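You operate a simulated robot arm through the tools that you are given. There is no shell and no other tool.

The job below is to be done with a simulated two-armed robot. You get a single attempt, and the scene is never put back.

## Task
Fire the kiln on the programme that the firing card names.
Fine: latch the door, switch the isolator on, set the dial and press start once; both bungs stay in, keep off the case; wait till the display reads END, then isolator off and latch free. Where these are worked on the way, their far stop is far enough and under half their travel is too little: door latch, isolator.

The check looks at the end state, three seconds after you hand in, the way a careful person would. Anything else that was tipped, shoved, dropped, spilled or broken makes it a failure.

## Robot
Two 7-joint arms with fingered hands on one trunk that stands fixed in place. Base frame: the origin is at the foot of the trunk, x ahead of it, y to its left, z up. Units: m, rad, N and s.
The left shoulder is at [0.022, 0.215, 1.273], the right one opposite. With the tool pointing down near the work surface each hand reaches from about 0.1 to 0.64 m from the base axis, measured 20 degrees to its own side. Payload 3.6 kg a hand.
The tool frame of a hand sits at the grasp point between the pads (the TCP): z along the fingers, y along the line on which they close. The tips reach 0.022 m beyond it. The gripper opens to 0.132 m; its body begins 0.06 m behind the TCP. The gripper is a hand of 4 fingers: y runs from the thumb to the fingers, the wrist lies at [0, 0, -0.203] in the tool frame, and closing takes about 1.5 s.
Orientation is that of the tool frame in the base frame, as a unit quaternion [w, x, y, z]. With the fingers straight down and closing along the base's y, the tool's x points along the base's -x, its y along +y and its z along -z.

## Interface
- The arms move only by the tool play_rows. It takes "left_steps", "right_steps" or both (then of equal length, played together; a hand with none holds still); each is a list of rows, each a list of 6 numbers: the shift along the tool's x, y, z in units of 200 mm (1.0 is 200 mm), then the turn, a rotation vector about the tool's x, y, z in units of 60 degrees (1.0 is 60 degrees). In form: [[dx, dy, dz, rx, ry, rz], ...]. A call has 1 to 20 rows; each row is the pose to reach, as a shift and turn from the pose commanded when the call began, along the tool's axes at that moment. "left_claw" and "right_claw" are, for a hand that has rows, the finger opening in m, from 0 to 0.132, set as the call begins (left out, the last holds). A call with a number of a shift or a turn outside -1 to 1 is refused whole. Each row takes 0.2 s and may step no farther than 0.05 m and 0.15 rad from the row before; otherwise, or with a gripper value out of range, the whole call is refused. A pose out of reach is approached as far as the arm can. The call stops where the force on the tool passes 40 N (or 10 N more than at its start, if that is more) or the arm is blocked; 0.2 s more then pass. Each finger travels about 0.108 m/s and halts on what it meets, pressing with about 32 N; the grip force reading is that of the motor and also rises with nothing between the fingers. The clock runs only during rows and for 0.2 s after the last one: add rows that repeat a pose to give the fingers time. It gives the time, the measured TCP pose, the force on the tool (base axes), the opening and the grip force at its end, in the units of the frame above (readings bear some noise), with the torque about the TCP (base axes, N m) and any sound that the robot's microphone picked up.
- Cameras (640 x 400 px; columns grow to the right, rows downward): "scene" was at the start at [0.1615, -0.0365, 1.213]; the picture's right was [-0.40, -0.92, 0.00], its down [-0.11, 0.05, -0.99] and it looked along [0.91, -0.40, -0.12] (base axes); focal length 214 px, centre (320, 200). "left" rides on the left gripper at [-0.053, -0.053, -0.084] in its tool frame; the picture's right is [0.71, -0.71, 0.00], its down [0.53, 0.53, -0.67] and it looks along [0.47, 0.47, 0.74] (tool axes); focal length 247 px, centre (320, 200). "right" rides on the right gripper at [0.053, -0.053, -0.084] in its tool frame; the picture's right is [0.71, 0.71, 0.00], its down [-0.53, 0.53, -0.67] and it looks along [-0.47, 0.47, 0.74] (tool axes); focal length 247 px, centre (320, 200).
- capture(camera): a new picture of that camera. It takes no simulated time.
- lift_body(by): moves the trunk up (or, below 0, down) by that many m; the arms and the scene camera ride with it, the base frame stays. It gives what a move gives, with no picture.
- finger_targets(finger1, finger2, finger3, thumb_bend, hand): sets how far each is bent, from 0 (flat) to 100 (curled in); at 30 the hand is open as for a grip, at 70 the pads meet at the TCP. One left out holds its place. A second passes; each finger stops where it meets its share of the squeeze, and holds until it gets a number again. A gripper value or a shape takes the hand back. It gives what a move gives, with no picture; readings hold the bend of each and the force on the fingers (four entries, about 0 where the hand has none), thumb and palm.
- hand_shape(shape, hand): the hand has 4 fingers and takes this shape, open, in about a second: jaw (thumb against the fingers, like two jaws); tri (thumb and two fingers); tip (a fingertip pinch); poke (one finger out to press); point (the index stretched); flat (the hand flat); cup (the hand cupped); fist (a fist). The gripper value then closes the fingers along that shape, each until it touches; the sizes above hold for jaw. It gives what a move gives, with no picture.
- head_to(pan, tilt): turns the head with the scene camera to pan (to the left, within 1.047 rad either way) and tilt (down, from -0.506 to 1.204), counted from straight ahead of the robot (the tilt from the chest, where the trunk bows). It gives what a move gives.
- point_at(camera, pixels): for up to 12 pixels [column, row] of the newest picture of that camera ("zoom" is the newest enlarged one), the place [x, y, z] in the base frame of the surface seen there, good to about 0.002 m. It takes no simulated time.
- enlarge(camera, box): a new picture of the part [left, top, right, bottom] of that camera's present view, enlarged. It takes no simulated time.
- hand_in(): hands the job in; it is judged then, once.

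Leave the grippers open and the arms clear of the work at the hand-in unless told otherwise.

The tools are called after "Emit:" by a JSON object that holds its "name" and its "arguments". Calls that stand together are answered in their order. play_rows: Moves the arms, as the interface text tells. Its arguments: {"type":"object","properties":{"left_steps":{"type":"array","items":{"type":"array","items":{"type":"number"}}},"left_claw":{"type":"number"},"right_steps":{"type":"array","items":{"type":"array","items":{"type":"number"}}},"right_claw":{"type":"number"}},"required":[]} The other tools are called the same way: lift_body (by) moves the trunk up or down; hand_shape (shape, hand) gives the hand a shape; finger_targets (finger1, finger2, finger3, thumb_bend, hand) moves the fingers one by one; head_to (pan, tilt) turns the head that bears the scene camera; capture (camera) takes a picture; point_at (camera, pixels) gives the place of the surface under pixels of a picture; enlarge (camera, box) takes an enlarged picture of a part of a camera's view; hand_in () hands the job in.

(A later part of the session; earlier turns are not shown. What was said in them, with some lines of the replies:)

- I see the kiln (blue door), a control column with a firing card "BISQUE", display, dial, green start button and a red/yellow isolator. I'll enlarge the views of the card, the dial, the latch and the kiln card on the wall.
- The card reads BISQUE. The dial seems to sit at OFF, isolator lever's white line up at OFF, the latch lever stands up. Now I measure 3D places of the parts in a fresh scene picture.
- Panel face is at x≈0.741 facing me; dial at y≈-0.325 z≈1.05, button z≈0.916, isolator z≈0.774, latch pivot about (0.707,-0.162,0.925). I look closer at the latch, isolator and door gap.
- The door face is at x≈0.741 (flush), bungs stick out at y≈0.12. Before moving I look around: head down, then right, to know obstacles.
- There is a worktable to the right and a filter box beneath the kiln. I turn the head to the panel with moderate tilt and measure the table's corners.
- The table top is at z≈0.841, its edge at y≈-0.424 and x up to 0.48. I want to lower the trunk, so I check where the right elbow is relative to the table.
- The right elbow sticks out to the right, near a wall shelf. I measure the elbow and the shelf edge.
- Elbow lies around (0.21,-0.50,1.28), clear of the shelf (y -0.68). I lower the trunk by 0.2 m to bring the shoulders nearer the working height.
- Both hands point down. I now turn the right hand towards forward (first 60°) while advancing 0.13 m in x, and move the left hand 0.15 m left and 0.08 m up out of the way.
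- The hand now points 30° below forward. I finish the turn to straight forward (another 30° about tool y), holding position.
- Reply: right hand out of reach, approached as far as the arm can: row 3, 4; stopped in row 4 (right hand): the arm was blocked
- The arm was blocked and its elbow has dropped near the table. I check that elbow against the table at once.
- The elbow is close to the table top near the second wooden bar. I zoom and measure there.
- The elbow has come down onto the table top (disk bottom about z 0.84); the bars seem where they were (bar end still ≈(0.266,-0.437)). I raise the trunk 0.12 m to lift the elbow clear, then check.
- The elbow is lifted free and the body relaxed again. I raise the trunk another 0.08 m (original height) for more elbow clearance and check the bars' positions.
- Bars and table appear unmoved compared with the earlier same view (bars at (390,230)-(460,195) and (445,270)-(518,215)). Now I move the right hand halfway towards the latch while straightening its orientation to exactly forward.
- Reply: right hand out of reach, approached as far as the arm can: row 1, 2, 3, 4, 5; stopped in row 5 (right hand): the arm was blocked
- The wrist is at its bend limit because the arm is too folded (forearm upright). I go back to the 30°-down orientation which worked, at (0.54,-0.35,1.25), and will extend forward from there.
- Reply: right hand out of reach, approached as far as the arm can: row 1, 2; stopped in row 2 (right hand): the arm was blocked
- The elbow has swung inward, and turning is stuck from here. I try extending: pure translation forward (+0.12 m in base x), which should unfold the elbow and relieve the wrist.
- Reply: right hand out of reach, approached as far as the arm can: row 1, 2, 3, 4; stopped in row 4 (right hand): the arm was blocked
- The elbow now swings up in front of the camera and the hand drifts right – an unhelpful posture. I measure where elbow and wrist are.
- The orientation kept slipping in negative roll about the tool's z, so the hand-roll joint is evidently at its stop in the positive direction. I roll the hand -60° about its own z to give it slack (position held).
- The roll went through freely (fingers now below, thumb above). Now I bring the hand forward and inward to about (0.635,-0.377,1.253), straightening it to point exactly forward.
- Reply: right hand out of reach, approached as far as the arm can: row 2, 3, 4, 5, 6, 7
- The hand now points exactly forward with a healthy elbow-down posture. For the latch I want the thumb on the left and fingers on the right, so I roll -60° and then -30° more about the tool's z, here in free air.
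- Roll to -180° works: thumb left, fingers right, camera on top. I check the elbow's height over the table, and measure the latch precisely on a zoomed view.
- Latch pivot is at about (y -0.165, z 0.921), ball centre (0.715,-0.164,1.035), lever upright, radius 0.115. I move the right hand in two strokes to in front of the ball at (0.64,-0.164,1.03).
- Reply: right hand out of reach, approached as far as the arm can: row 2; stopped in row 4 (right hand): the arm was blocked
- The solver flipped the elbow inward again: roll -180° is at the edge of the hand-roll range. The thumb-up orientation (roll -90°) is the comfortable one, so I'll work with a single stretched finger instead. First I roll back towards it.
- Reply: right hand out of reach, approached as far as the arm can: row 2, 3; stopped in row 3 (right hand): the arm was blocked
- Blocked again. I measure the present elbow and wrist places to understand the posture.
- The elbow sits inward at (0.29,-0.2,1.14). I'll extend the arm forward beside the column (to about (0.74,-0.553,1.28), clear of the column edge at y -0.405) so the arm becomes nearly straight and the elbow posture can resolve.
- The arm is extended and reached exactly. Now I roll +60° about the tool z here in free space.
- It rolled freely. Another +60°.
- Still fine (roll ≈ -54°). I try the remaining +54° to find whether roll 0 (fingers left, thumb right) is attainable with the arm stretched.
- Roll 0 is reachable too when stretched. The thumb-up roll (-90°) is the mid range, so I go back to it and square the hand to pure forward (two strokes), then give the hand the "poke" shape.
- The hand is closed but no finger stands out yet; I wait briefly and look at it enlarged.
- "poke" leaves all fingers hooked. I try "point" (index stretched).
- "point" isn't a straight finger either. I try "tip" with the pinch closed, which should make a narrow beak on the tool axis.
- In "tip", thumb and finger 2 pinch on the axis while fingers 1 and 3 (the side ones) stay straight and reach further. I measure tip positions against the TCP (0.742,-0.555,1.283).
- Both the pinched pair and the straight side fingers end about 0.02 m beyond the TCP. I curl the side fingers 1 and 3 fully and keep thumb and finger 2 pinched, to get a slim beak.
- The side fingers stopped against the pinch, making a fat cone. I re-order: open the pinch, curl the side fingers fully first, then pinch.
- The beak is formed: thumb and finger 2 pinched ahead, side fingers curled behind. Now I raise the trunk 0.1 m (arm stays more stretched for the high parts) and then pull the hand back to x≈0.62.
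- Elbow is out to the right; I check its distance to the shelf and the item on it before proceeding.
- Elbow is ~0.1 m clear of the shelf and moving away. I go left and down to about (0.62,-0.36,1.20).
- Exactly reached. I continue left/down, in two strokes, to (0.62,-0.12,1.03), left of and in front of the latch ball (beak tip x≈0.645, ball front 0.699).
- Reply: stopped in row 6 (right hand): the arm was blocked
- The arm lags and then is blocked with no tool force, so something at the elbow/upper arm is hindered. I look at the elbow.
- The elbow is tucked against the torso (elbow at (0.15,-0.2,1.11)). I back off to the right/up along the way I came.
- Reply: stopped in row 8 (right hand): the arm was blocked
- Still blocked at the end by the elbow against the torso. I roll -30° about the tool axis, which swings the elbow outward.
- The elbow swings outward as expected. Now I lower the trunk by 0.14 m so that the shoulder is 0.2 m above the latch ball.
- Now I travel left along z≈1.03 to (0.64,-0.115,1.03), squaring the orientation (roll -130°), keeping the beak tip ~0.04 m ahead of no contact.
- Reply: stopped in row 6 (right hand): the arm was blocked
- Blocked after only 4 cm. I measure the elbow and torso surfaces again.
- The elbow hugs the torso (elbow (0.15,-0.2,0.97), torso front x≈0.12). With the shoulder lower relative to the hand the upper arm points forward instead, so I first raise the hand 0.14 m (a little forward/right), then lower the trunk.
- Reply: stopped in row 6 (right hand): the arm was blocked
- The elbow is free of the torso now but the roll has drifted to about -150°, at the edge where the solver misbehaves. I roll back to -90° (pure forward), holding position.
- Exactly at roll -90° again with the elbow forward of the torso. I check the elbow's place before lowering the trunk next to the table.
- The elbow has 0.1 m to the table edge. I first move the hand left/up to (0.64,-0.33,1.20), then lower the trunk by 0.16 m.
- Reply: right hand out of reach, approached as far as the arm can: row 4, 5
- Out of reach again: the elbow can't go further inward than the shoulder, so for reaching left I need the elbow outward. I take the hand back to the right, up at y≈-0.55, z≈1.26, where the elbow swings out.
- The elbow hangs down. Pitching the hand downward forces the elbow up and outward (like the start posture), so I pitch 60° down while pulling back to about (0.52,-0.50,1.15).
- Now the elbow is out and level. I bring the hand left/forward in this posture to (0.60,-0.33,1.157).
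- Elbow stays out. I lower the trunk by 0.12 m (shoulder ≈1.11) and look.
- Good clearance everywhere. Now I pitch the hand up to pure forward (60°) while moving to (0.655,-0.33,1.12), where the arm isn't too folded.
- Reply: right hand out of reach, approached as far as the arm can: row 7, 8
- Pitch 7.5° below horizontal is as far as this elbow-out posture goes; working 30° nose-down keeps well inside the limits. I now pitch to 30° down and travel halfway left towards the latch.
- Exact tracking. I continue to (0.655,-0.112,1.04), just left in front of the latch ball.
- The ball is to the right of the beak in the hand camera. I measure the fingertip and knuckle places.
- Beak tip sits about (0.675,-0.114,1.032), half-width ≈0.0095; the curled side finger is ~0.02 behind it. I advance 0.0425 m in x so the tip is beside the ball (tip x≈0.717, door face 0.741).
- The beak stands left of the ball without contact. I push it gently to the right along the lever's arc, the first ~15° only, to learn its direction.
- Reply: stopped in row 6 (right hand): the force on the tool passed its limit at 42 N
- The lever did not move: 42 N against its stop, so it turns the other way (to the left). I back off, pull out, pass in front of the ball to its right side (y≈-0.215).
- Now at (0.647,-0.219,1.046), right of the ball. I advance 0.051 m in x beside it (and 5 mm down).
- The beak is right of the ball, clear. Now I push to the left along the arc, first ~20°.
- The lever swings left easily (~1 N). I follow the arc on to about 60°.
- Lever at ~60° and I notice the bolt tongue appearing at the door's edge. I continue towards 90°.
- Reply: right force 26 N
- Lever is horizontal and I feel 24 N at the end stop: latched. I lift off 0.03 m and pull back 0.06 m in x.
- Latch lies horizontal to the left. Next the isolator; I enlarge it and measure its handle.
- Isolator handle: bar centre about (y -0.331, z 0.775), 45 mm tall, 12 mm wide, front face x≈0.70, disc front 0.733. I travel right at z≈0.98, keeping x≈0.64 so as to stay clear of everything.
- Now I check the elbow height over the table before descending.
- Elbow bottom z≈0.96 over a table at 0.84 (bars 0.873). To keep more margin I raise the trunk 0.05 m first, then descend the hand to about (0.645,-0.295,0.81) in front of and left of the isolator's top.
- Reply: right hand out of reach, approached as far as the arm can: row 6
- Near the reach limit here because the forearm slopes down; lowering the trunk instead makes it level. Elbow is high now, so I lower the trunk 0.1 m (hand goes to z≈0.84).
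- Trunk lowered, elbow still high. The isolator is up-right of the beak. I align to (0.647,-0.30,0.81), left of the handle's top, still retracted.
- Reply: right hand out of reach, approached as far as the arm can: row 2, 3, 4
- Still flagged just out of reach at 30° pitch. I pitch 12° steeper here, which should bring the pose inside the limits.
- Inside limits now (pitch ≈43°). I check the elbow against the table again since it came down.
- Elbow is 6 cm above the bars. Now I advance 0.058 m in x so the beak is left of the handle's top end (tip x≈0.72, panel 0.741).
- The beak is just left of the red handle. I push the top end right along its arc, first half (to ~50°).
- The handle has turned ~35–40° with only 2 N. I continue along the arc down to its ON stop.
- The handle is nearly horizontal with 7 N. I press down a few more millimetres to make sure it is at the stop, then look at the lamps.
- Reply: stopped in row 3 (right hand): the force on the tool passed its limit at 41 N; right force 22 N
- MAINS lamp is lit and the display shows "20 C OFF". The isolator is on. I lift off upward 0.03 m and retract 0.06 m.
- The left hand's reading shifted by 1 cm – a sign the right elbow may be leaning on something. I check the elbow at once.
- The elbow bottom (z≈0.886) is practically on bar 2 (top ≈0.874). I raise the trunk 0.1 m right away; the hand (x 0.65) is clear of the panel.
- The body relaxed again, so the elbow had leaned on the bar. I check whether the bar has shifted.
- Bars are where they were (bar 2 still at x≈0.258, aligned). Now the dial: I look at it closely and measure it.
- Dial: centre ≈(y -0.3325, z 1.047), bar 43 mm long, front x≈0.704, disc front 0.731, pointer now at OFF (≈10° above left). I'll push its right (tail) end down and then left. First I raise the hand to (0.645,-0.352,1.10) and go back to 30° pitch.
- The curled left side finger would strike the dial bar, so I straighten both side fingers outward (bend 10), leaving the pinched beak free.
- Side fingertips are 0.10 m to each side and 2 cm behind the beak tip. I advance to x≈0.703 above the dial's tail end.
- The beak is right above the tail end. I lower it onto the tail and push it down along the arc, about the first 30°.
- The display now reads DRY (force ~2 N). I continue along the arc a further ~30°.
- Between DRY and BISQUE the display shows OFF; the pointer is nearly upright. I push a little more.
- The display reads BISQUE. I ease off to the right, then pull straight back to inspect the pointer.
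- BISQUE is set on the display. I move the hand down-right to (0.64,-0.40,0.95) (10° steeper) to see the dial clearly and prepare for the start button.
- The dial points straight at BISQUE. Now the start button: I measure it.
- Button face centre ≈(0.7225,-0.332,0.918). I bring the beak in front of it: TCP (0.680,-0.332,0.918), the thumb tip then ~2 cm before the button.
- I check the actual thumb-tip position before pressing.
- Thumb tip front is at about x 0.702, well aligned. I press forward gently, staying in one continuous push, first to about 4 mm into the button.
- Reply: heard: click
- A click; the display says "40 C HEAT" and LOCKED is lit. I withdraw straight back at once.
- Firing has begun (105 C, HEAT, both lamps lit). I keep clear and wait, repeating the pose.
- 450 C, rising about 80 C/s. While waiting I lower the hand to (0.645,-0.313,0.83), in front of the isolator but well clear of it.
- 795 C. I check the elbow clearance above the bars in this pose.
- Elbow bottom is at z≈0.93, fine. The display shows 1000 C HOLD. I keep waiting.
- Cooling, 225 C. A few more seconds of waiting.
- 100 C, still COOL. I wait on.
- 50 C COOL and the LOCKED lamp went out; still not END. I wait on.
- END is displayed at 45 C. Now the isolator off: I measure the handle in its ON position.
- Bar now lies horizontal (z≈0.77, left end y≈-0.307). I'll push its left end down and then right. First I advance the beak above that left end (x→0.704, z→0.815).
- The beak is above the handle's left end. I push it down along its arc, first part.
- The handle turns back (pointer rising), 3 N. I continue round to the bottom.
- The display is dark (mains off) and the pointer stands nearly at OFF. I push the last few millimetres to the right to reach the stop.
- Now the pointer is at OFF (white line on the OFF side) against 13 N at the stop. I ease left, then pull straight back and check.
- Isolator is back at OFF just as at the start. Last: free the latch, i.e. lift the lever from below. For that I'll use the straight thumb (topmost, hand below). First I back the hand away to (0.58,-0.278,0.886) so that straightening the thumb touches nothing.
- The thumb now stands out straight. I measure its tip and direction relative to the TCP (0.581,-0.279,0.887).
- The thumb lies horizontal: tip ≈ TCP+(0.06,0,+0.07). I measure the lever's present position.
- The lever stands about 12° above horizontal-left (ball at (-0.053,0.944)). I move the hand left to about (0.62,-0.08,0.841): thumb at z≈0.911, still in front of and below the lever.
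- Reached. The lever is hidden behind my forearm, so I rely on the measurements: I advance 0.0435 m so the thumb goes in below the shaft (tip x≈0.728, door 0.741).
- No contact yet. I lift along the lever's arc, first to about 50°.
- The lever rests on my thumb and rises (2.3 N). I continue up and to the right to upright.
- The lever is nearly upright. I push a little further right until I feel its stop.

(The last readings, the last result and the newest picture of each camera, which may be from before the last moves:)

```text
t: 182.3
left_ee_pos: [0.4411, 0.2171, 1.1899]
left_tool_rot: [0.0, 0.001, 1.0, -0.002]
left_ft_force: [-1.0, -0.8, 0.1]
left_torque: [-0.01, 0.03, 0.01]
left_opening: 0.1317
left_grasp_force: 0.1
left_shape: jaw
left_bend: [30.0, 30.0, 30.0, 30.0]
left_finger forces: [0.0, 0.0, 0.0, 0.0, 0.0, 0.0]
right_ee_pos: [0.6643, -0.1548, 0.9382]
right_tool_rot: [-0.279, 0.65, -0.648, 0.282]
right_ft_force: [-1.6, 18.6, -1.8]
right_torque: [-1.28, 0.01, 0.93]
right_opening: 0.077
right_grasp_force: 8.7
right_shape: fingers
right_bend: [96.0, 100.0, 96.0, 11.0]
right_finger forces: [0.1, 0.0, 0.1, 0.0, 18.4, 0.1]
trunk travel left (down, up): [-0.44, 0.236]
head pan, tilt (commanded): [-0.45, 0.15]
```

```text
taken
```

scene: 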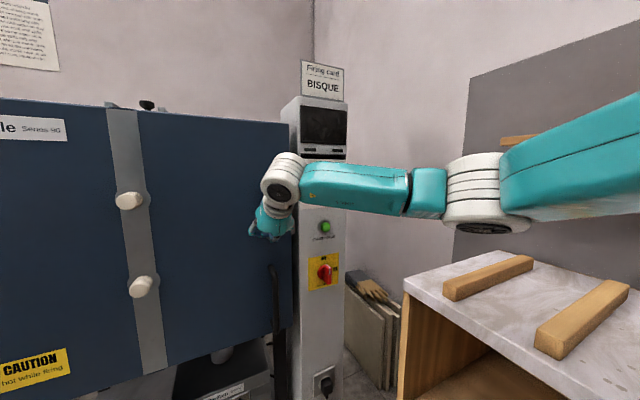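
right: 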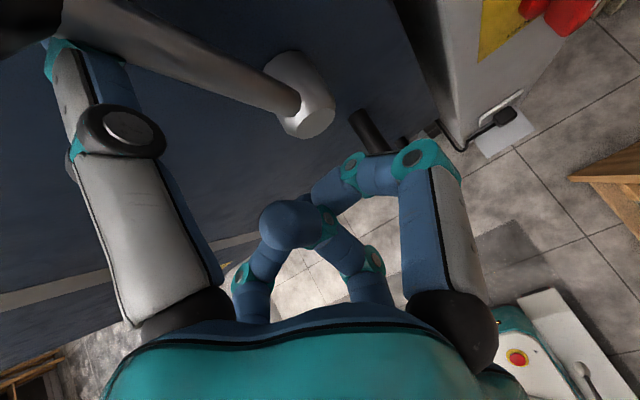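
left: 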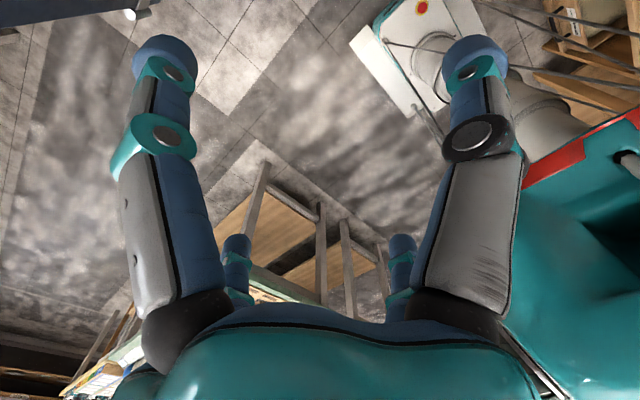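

18.6 N: the lever is at its upright stop. I ease left 1.5 cm and pull straight back.

Emit:
{"name": "play_rows", "arguments": {"right_steps": [[-0.04, 0, 0, 0, 0, 0], [-0.08, 0, 0, 0, 0, 0], [-0.08, 0.07, -0.074, 0, 0, 0], [-0.08, 0.14, -0.148, 0, 0, 0], [-0.08, 0.21, -0.222, 0, 0, 0], [-0.08, 0.28, -0.296, 0, 0, 0]]}}

Emit:
{"name": "capture", "arguments": {"camera": "scene"}}

Emit:
{"name": "capture", "arguments": {"camera": "right"}}

```text
t: 183.7
left_ee_pos: [0.4418, 0.2154, 1.191]
left_tool_rot: [0.0, -0.001, 1.0, 0.0]
left_ft_force: [-0.5, -0.5, 0.5]
left_torque: [0.0, -0.03, -0.01]
left_opening: 0.1321
left_grasp_force: 0.0
left_shape: jaw
left_bend: [30.0, 30.0, 30.0, 30.0]
left_finger forces: [0.0, 0.1, 0.0, 0.0, 0.0, 0.0]
right_ee_pos: [0.5855, -0.1426, 0.9381]
right_tool_rot: [0.277, -0.647, 0.652, -0.282]
right_ft_force: [0.8, -0.2, 1.3]
right_torque: [0.03, -0.01, -0.03]
right_opening: 0.0775
right_grasp_force: 0.0
right_shape: fingers
right_bend: [96.0, 100.0, 96.0, 10.0]
right_finger forces: [0.0, 0.0, 0.0, 0.1, 0.1, 0.0]
trunk travel left (down, up): [-0.44, 0.236]
head pan, tilt (commanded): [-0.45, 0.15]
```

```text
taken
```

scene: 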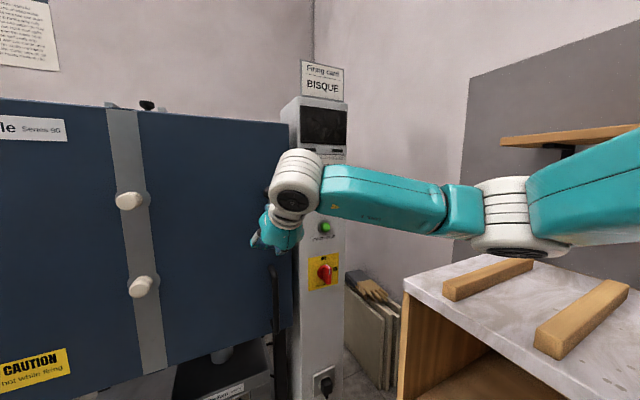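

```text
taken
```

right: 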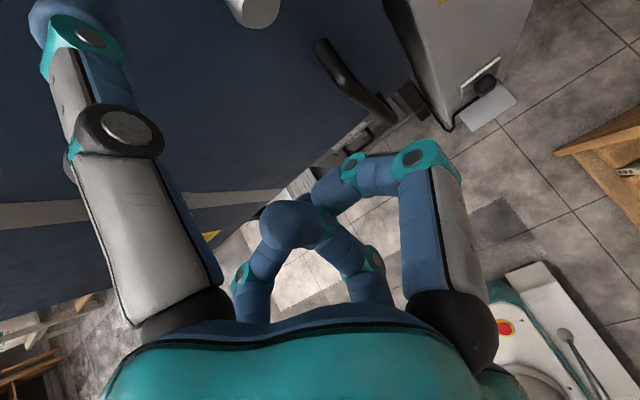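

I move the hand away to the right and up to about (0.565,-0.34,1.04), then check the latch.

Emit:
{"name": "play_rows", "arguments": {"right_steps": [[0.1, -0.0295, -0.0416, 0, 0, 0], [0.2, -0.059, -0.0832, 0, 0, 0], [0.3, -0.0885, -0.1248, 0, 0, 0], [0.4, -0.118, -0.1664, 0, 0, 0], [0.5, -0.1475, -0.208, 0, 0, 0], [0.6, -0.177, -0.2496, 0, 0, 0], [0.7, -0.2065, -0.2912, 0, 0, 0], [0.8, -0.236, -0.3328, 0, 0, 0], [0.9, -0.2655, -0.3744, 0, 0, 0], [0.99, -0.295, -0.416, 0, 0, 0]]}}

Emit:
{"name": "capture", "arguments": {"camera": "scene"}}

Emit:
{"name": "enlarge", "arguments": {"camera": "scene", "box": [220, 160, 360, 310]}}

```text
t: 185.9
left_ee_pos: [0.4412, 0.2145, 1.1891]
left_tool_rot: [0.0, 0.0, 1.0, 0.0]
left_ft_force: [0.0, -0.5, -0.2]
left_torque: [0.02, 0.0, -0.03]
left_opening: 0.132
left_grasp_force: 0.1
left_shape: jaw
left_bend: [30.0, 30.0, 30.0, 30.0]
left_finger forces: [0.0, 0.1, 0.1, 0.0, 0.0, 0.1]
right_ee_pos: [0.5614, -0.3404, 1.0386]
right_tool_rot: [0.277, -0.647, 0.652, -0.282]
right_ft_force: [0.2, 0.6, -0.1]
right_torque: [0.0, -0.01, 0.0]
right_opening: 0.0773
right_grasp_force: 0.1
right_shape: fingers
right_bend: [96.0, 100.0, 96.0, 10.0]
right_finger forces: [0.1, 0.0, 0.0, 0.0, 0.1, 0.0]
trunk travel left (down, up): [-0.44, 0.236]
head pan, tilt (commanded): [-0.45, 0.15]
```

```text
taken
```

scene: 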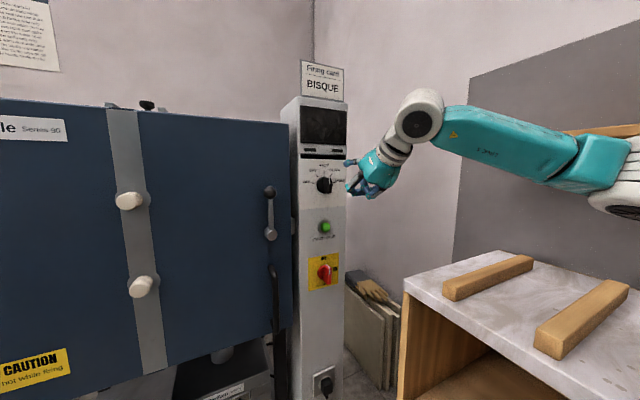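

```text
2.67 times, centred on (290, 235) of scene
```

zoom: 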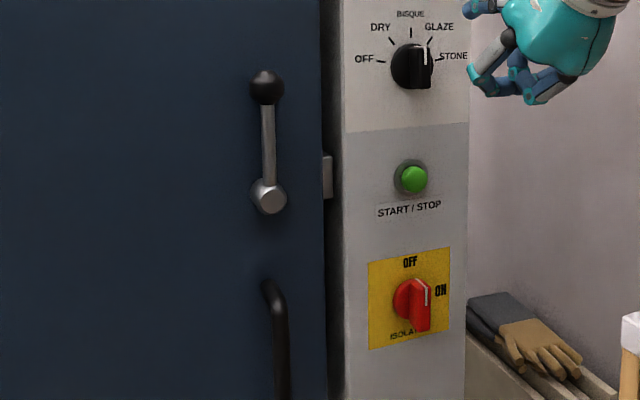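

Latch upright (free), isolator OFF, dial at BISQUE, both bungs in place. I retreat the hand further back and right, then open it.

Emit:
{"name": "play_rows", "arguments": {"right_steps": [[0.05, -0.024, -0.066, 0, 0, 0], [0.1, -0.0475, -0.1315, 0, 0, 0], [0.15, -0.071, -0.197, 0, 0, 0], [0.2, -0.095, -0.263, 0, 0, 0], [0.25, -0.119, -0.329, 0, 0, 0], [0.3, -0.1425, -0.3945, 0, 0, 0], [0.35, -0.166, -0.46, 0, 0, 0], [0.4, -0.19, -0.526, 0, 0, 0]]}}

Emit:
{"name": "hand_shape", "arguments": {"hand": "right", "shape": "jaw"}}

Emit:
{"name": "capture", "arguments": {"camera": "scene"}}

Emit:
{"name": "enlarge", "arguments": {"camera": "scene", "box": [90, 90, 360, 310]}}

```text
t: 187.7
left_ee_pos: [0.441, 0.2144, 1.1906]
left_tool_rot: [0.0, 0.001, 1.0, 0.0]
left_ft_force: [0.2, -0.1, -0.4]
left_torque: [0.02, 0.01, -0.01]
left_opening: 0.1319
left_grasp_force: 0.1
left_shape: jaw
left_bend: [30.0, 30.0, 30.0, 30.0]
left_finger forces: [0.1, 0.1, 0.0, 0.0, 0.0, 0.1]
right_ee_pos: [0.514, -0.4196, 1.1376]
right_tool_rot: [0.277, -0.647, 0.652, -0.282]
right_ft_force: [0.8, -0.4, 0.4]
right_torque: [-0.01, 0.02, 0.02]
right_opening: 0.0776
right_grasp_force: 0.0
right_shape: fingers
right_bend: [96.0, 100.0, 96.0, 10.0]
right_finger forces: [0.0, 0.1, 0.0, 0.1, 0.1, 0.1]
trunk travel left (down, up): [-0.44, 0.236]
head pan, tilt (commanded): [-0.45, 0.15]
```

```text
t: 188.6
left_ee_pos: [0.442, 0.2163, 1.1901]
left_tool_rot: [0.0, 0.0, 1.0, 0.0]
left_ft_force: [0.1, 0.0, 0.2]
left_torque: [0.02, -0.01, -0.02]
left_opening: 0.1319
left_grasp_force: 0.0
left_shape: jaw
left_bend: [30.0, 30.0, 30.0, 30.0]
left_finger forces: [0.0, 0.0, 0.0, 0.0, 0.0, 0.0]
right_ee_pos: [0.5149, -0.4199, 1.1387]
right_tool_rot: [0.277, -0.647, 0.652, -0.282]
right_ft_force: [1.2, -0.4, -0.1]
right_torque: [-0.02, -0.02, -0.02]
right_opening: 0.1321
right_grasp_force: 0.0
right_shape: jaw
right_bend: [30.0, 30.0, 30.0, 30.0]
right_finger forces: [0.0, 0.0, 0.0, 0.1, 0.0, 0.1]
trunk travel left (down, up): [-0.44, 0.236]
head pan, tilt (commanded): [-0.45, 0.15]
```

```text
taken
```

scene: 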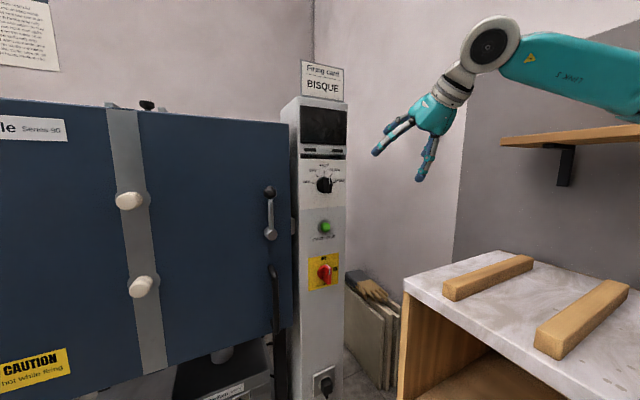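

```text
1.82 times, centred on (225, 200) of scene
```

zoom: 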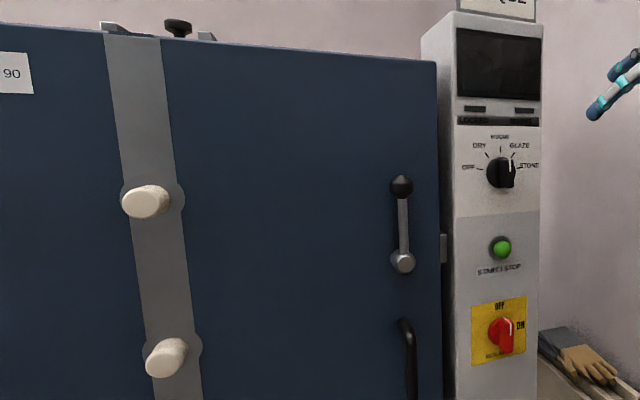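

Everything looks as it should. A last measurement of latch, isolator, door face, bungs and table bars before handing in.

Emit:
{"name": "point_at", "arguments": {"camera": "scene", "pixels": [[269, 192], [270, 212], [271, 233], [240, 250], [287, 140], [130, 200], [140, 287], [324, 272], [447, 290], [538, 345], [540, 328], [470, 275]]}}

Emit:
{"name": "enlarge", "arguments": {"camera": "scene", "box": [300, 160, 360, 300]}}

```text
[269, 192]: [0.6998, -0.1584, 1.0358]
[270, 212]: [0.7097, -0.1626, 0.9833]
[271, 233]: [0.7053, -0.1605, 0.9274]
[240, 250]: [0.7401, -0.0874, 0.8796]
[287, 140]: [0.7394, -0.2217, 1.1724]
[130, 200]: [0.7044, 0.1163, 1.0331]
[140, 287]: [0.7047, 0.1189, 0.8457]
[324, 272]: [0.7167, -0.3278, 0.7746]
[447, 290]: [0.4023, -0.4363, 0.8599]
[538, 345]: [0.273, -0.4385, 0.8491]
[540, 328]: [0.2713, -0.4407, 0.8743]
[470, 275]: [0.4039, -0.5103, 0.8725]
```

```text
2.86 times, centred on (330, 230) of scene
```

zoom: 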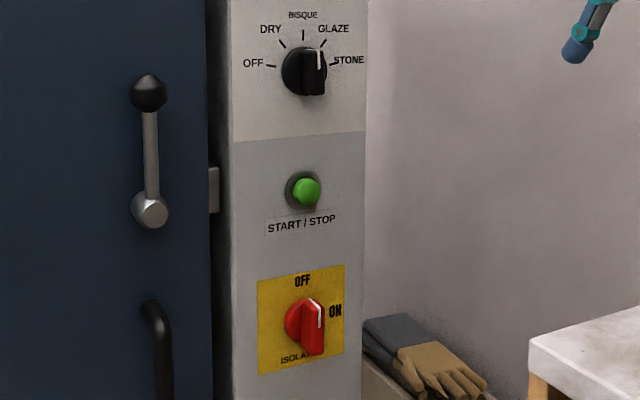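

The latch is upright and free, the isolator is OFF, and the dial is on BISQUE. The firing ran to END. Door, bungs and bars are in their original places, and both hands are open and clear. I hand in the job.

Emit:
{"name": "hand_in", "arguments": {}}

```text
The job is handed in.
```

The kiln was fired on BISQUE, the programme on the firing card, and ran through to END. I have handed the job in and have not seen a verdict.

- **Firing:** I latched the door, switched the isolator on, set the dial to BISQUE and pressed start once, with one click heard. The display went through HEAT, HOLD at 1000 C and COOL to END at 45 C.
- **After END:** I switched the isolator off (the display went dark) and returned the latch lever upright to its stop.
- **State at hand-in:** The door face, both bungs and the bars on the side table measured where they were at the start. Both hands were open and clear of the kiln.

Three things went less than cleanly:

- **Elbow on the side table:** The right elbow rested on the table once and leaned on one of its wooden bars once. Measurements afterwards showed neither had shifted.
- **Latch pushed the wrong way:** I first pushed the lever right and met about 42 N against its stop. It did not move, and I then turned it left.
- **Isolator pressed hard on:** About 41 N went onto the handle at its ON stop.

I kept the fingers off the kiln case throughout and felt no contact with it.
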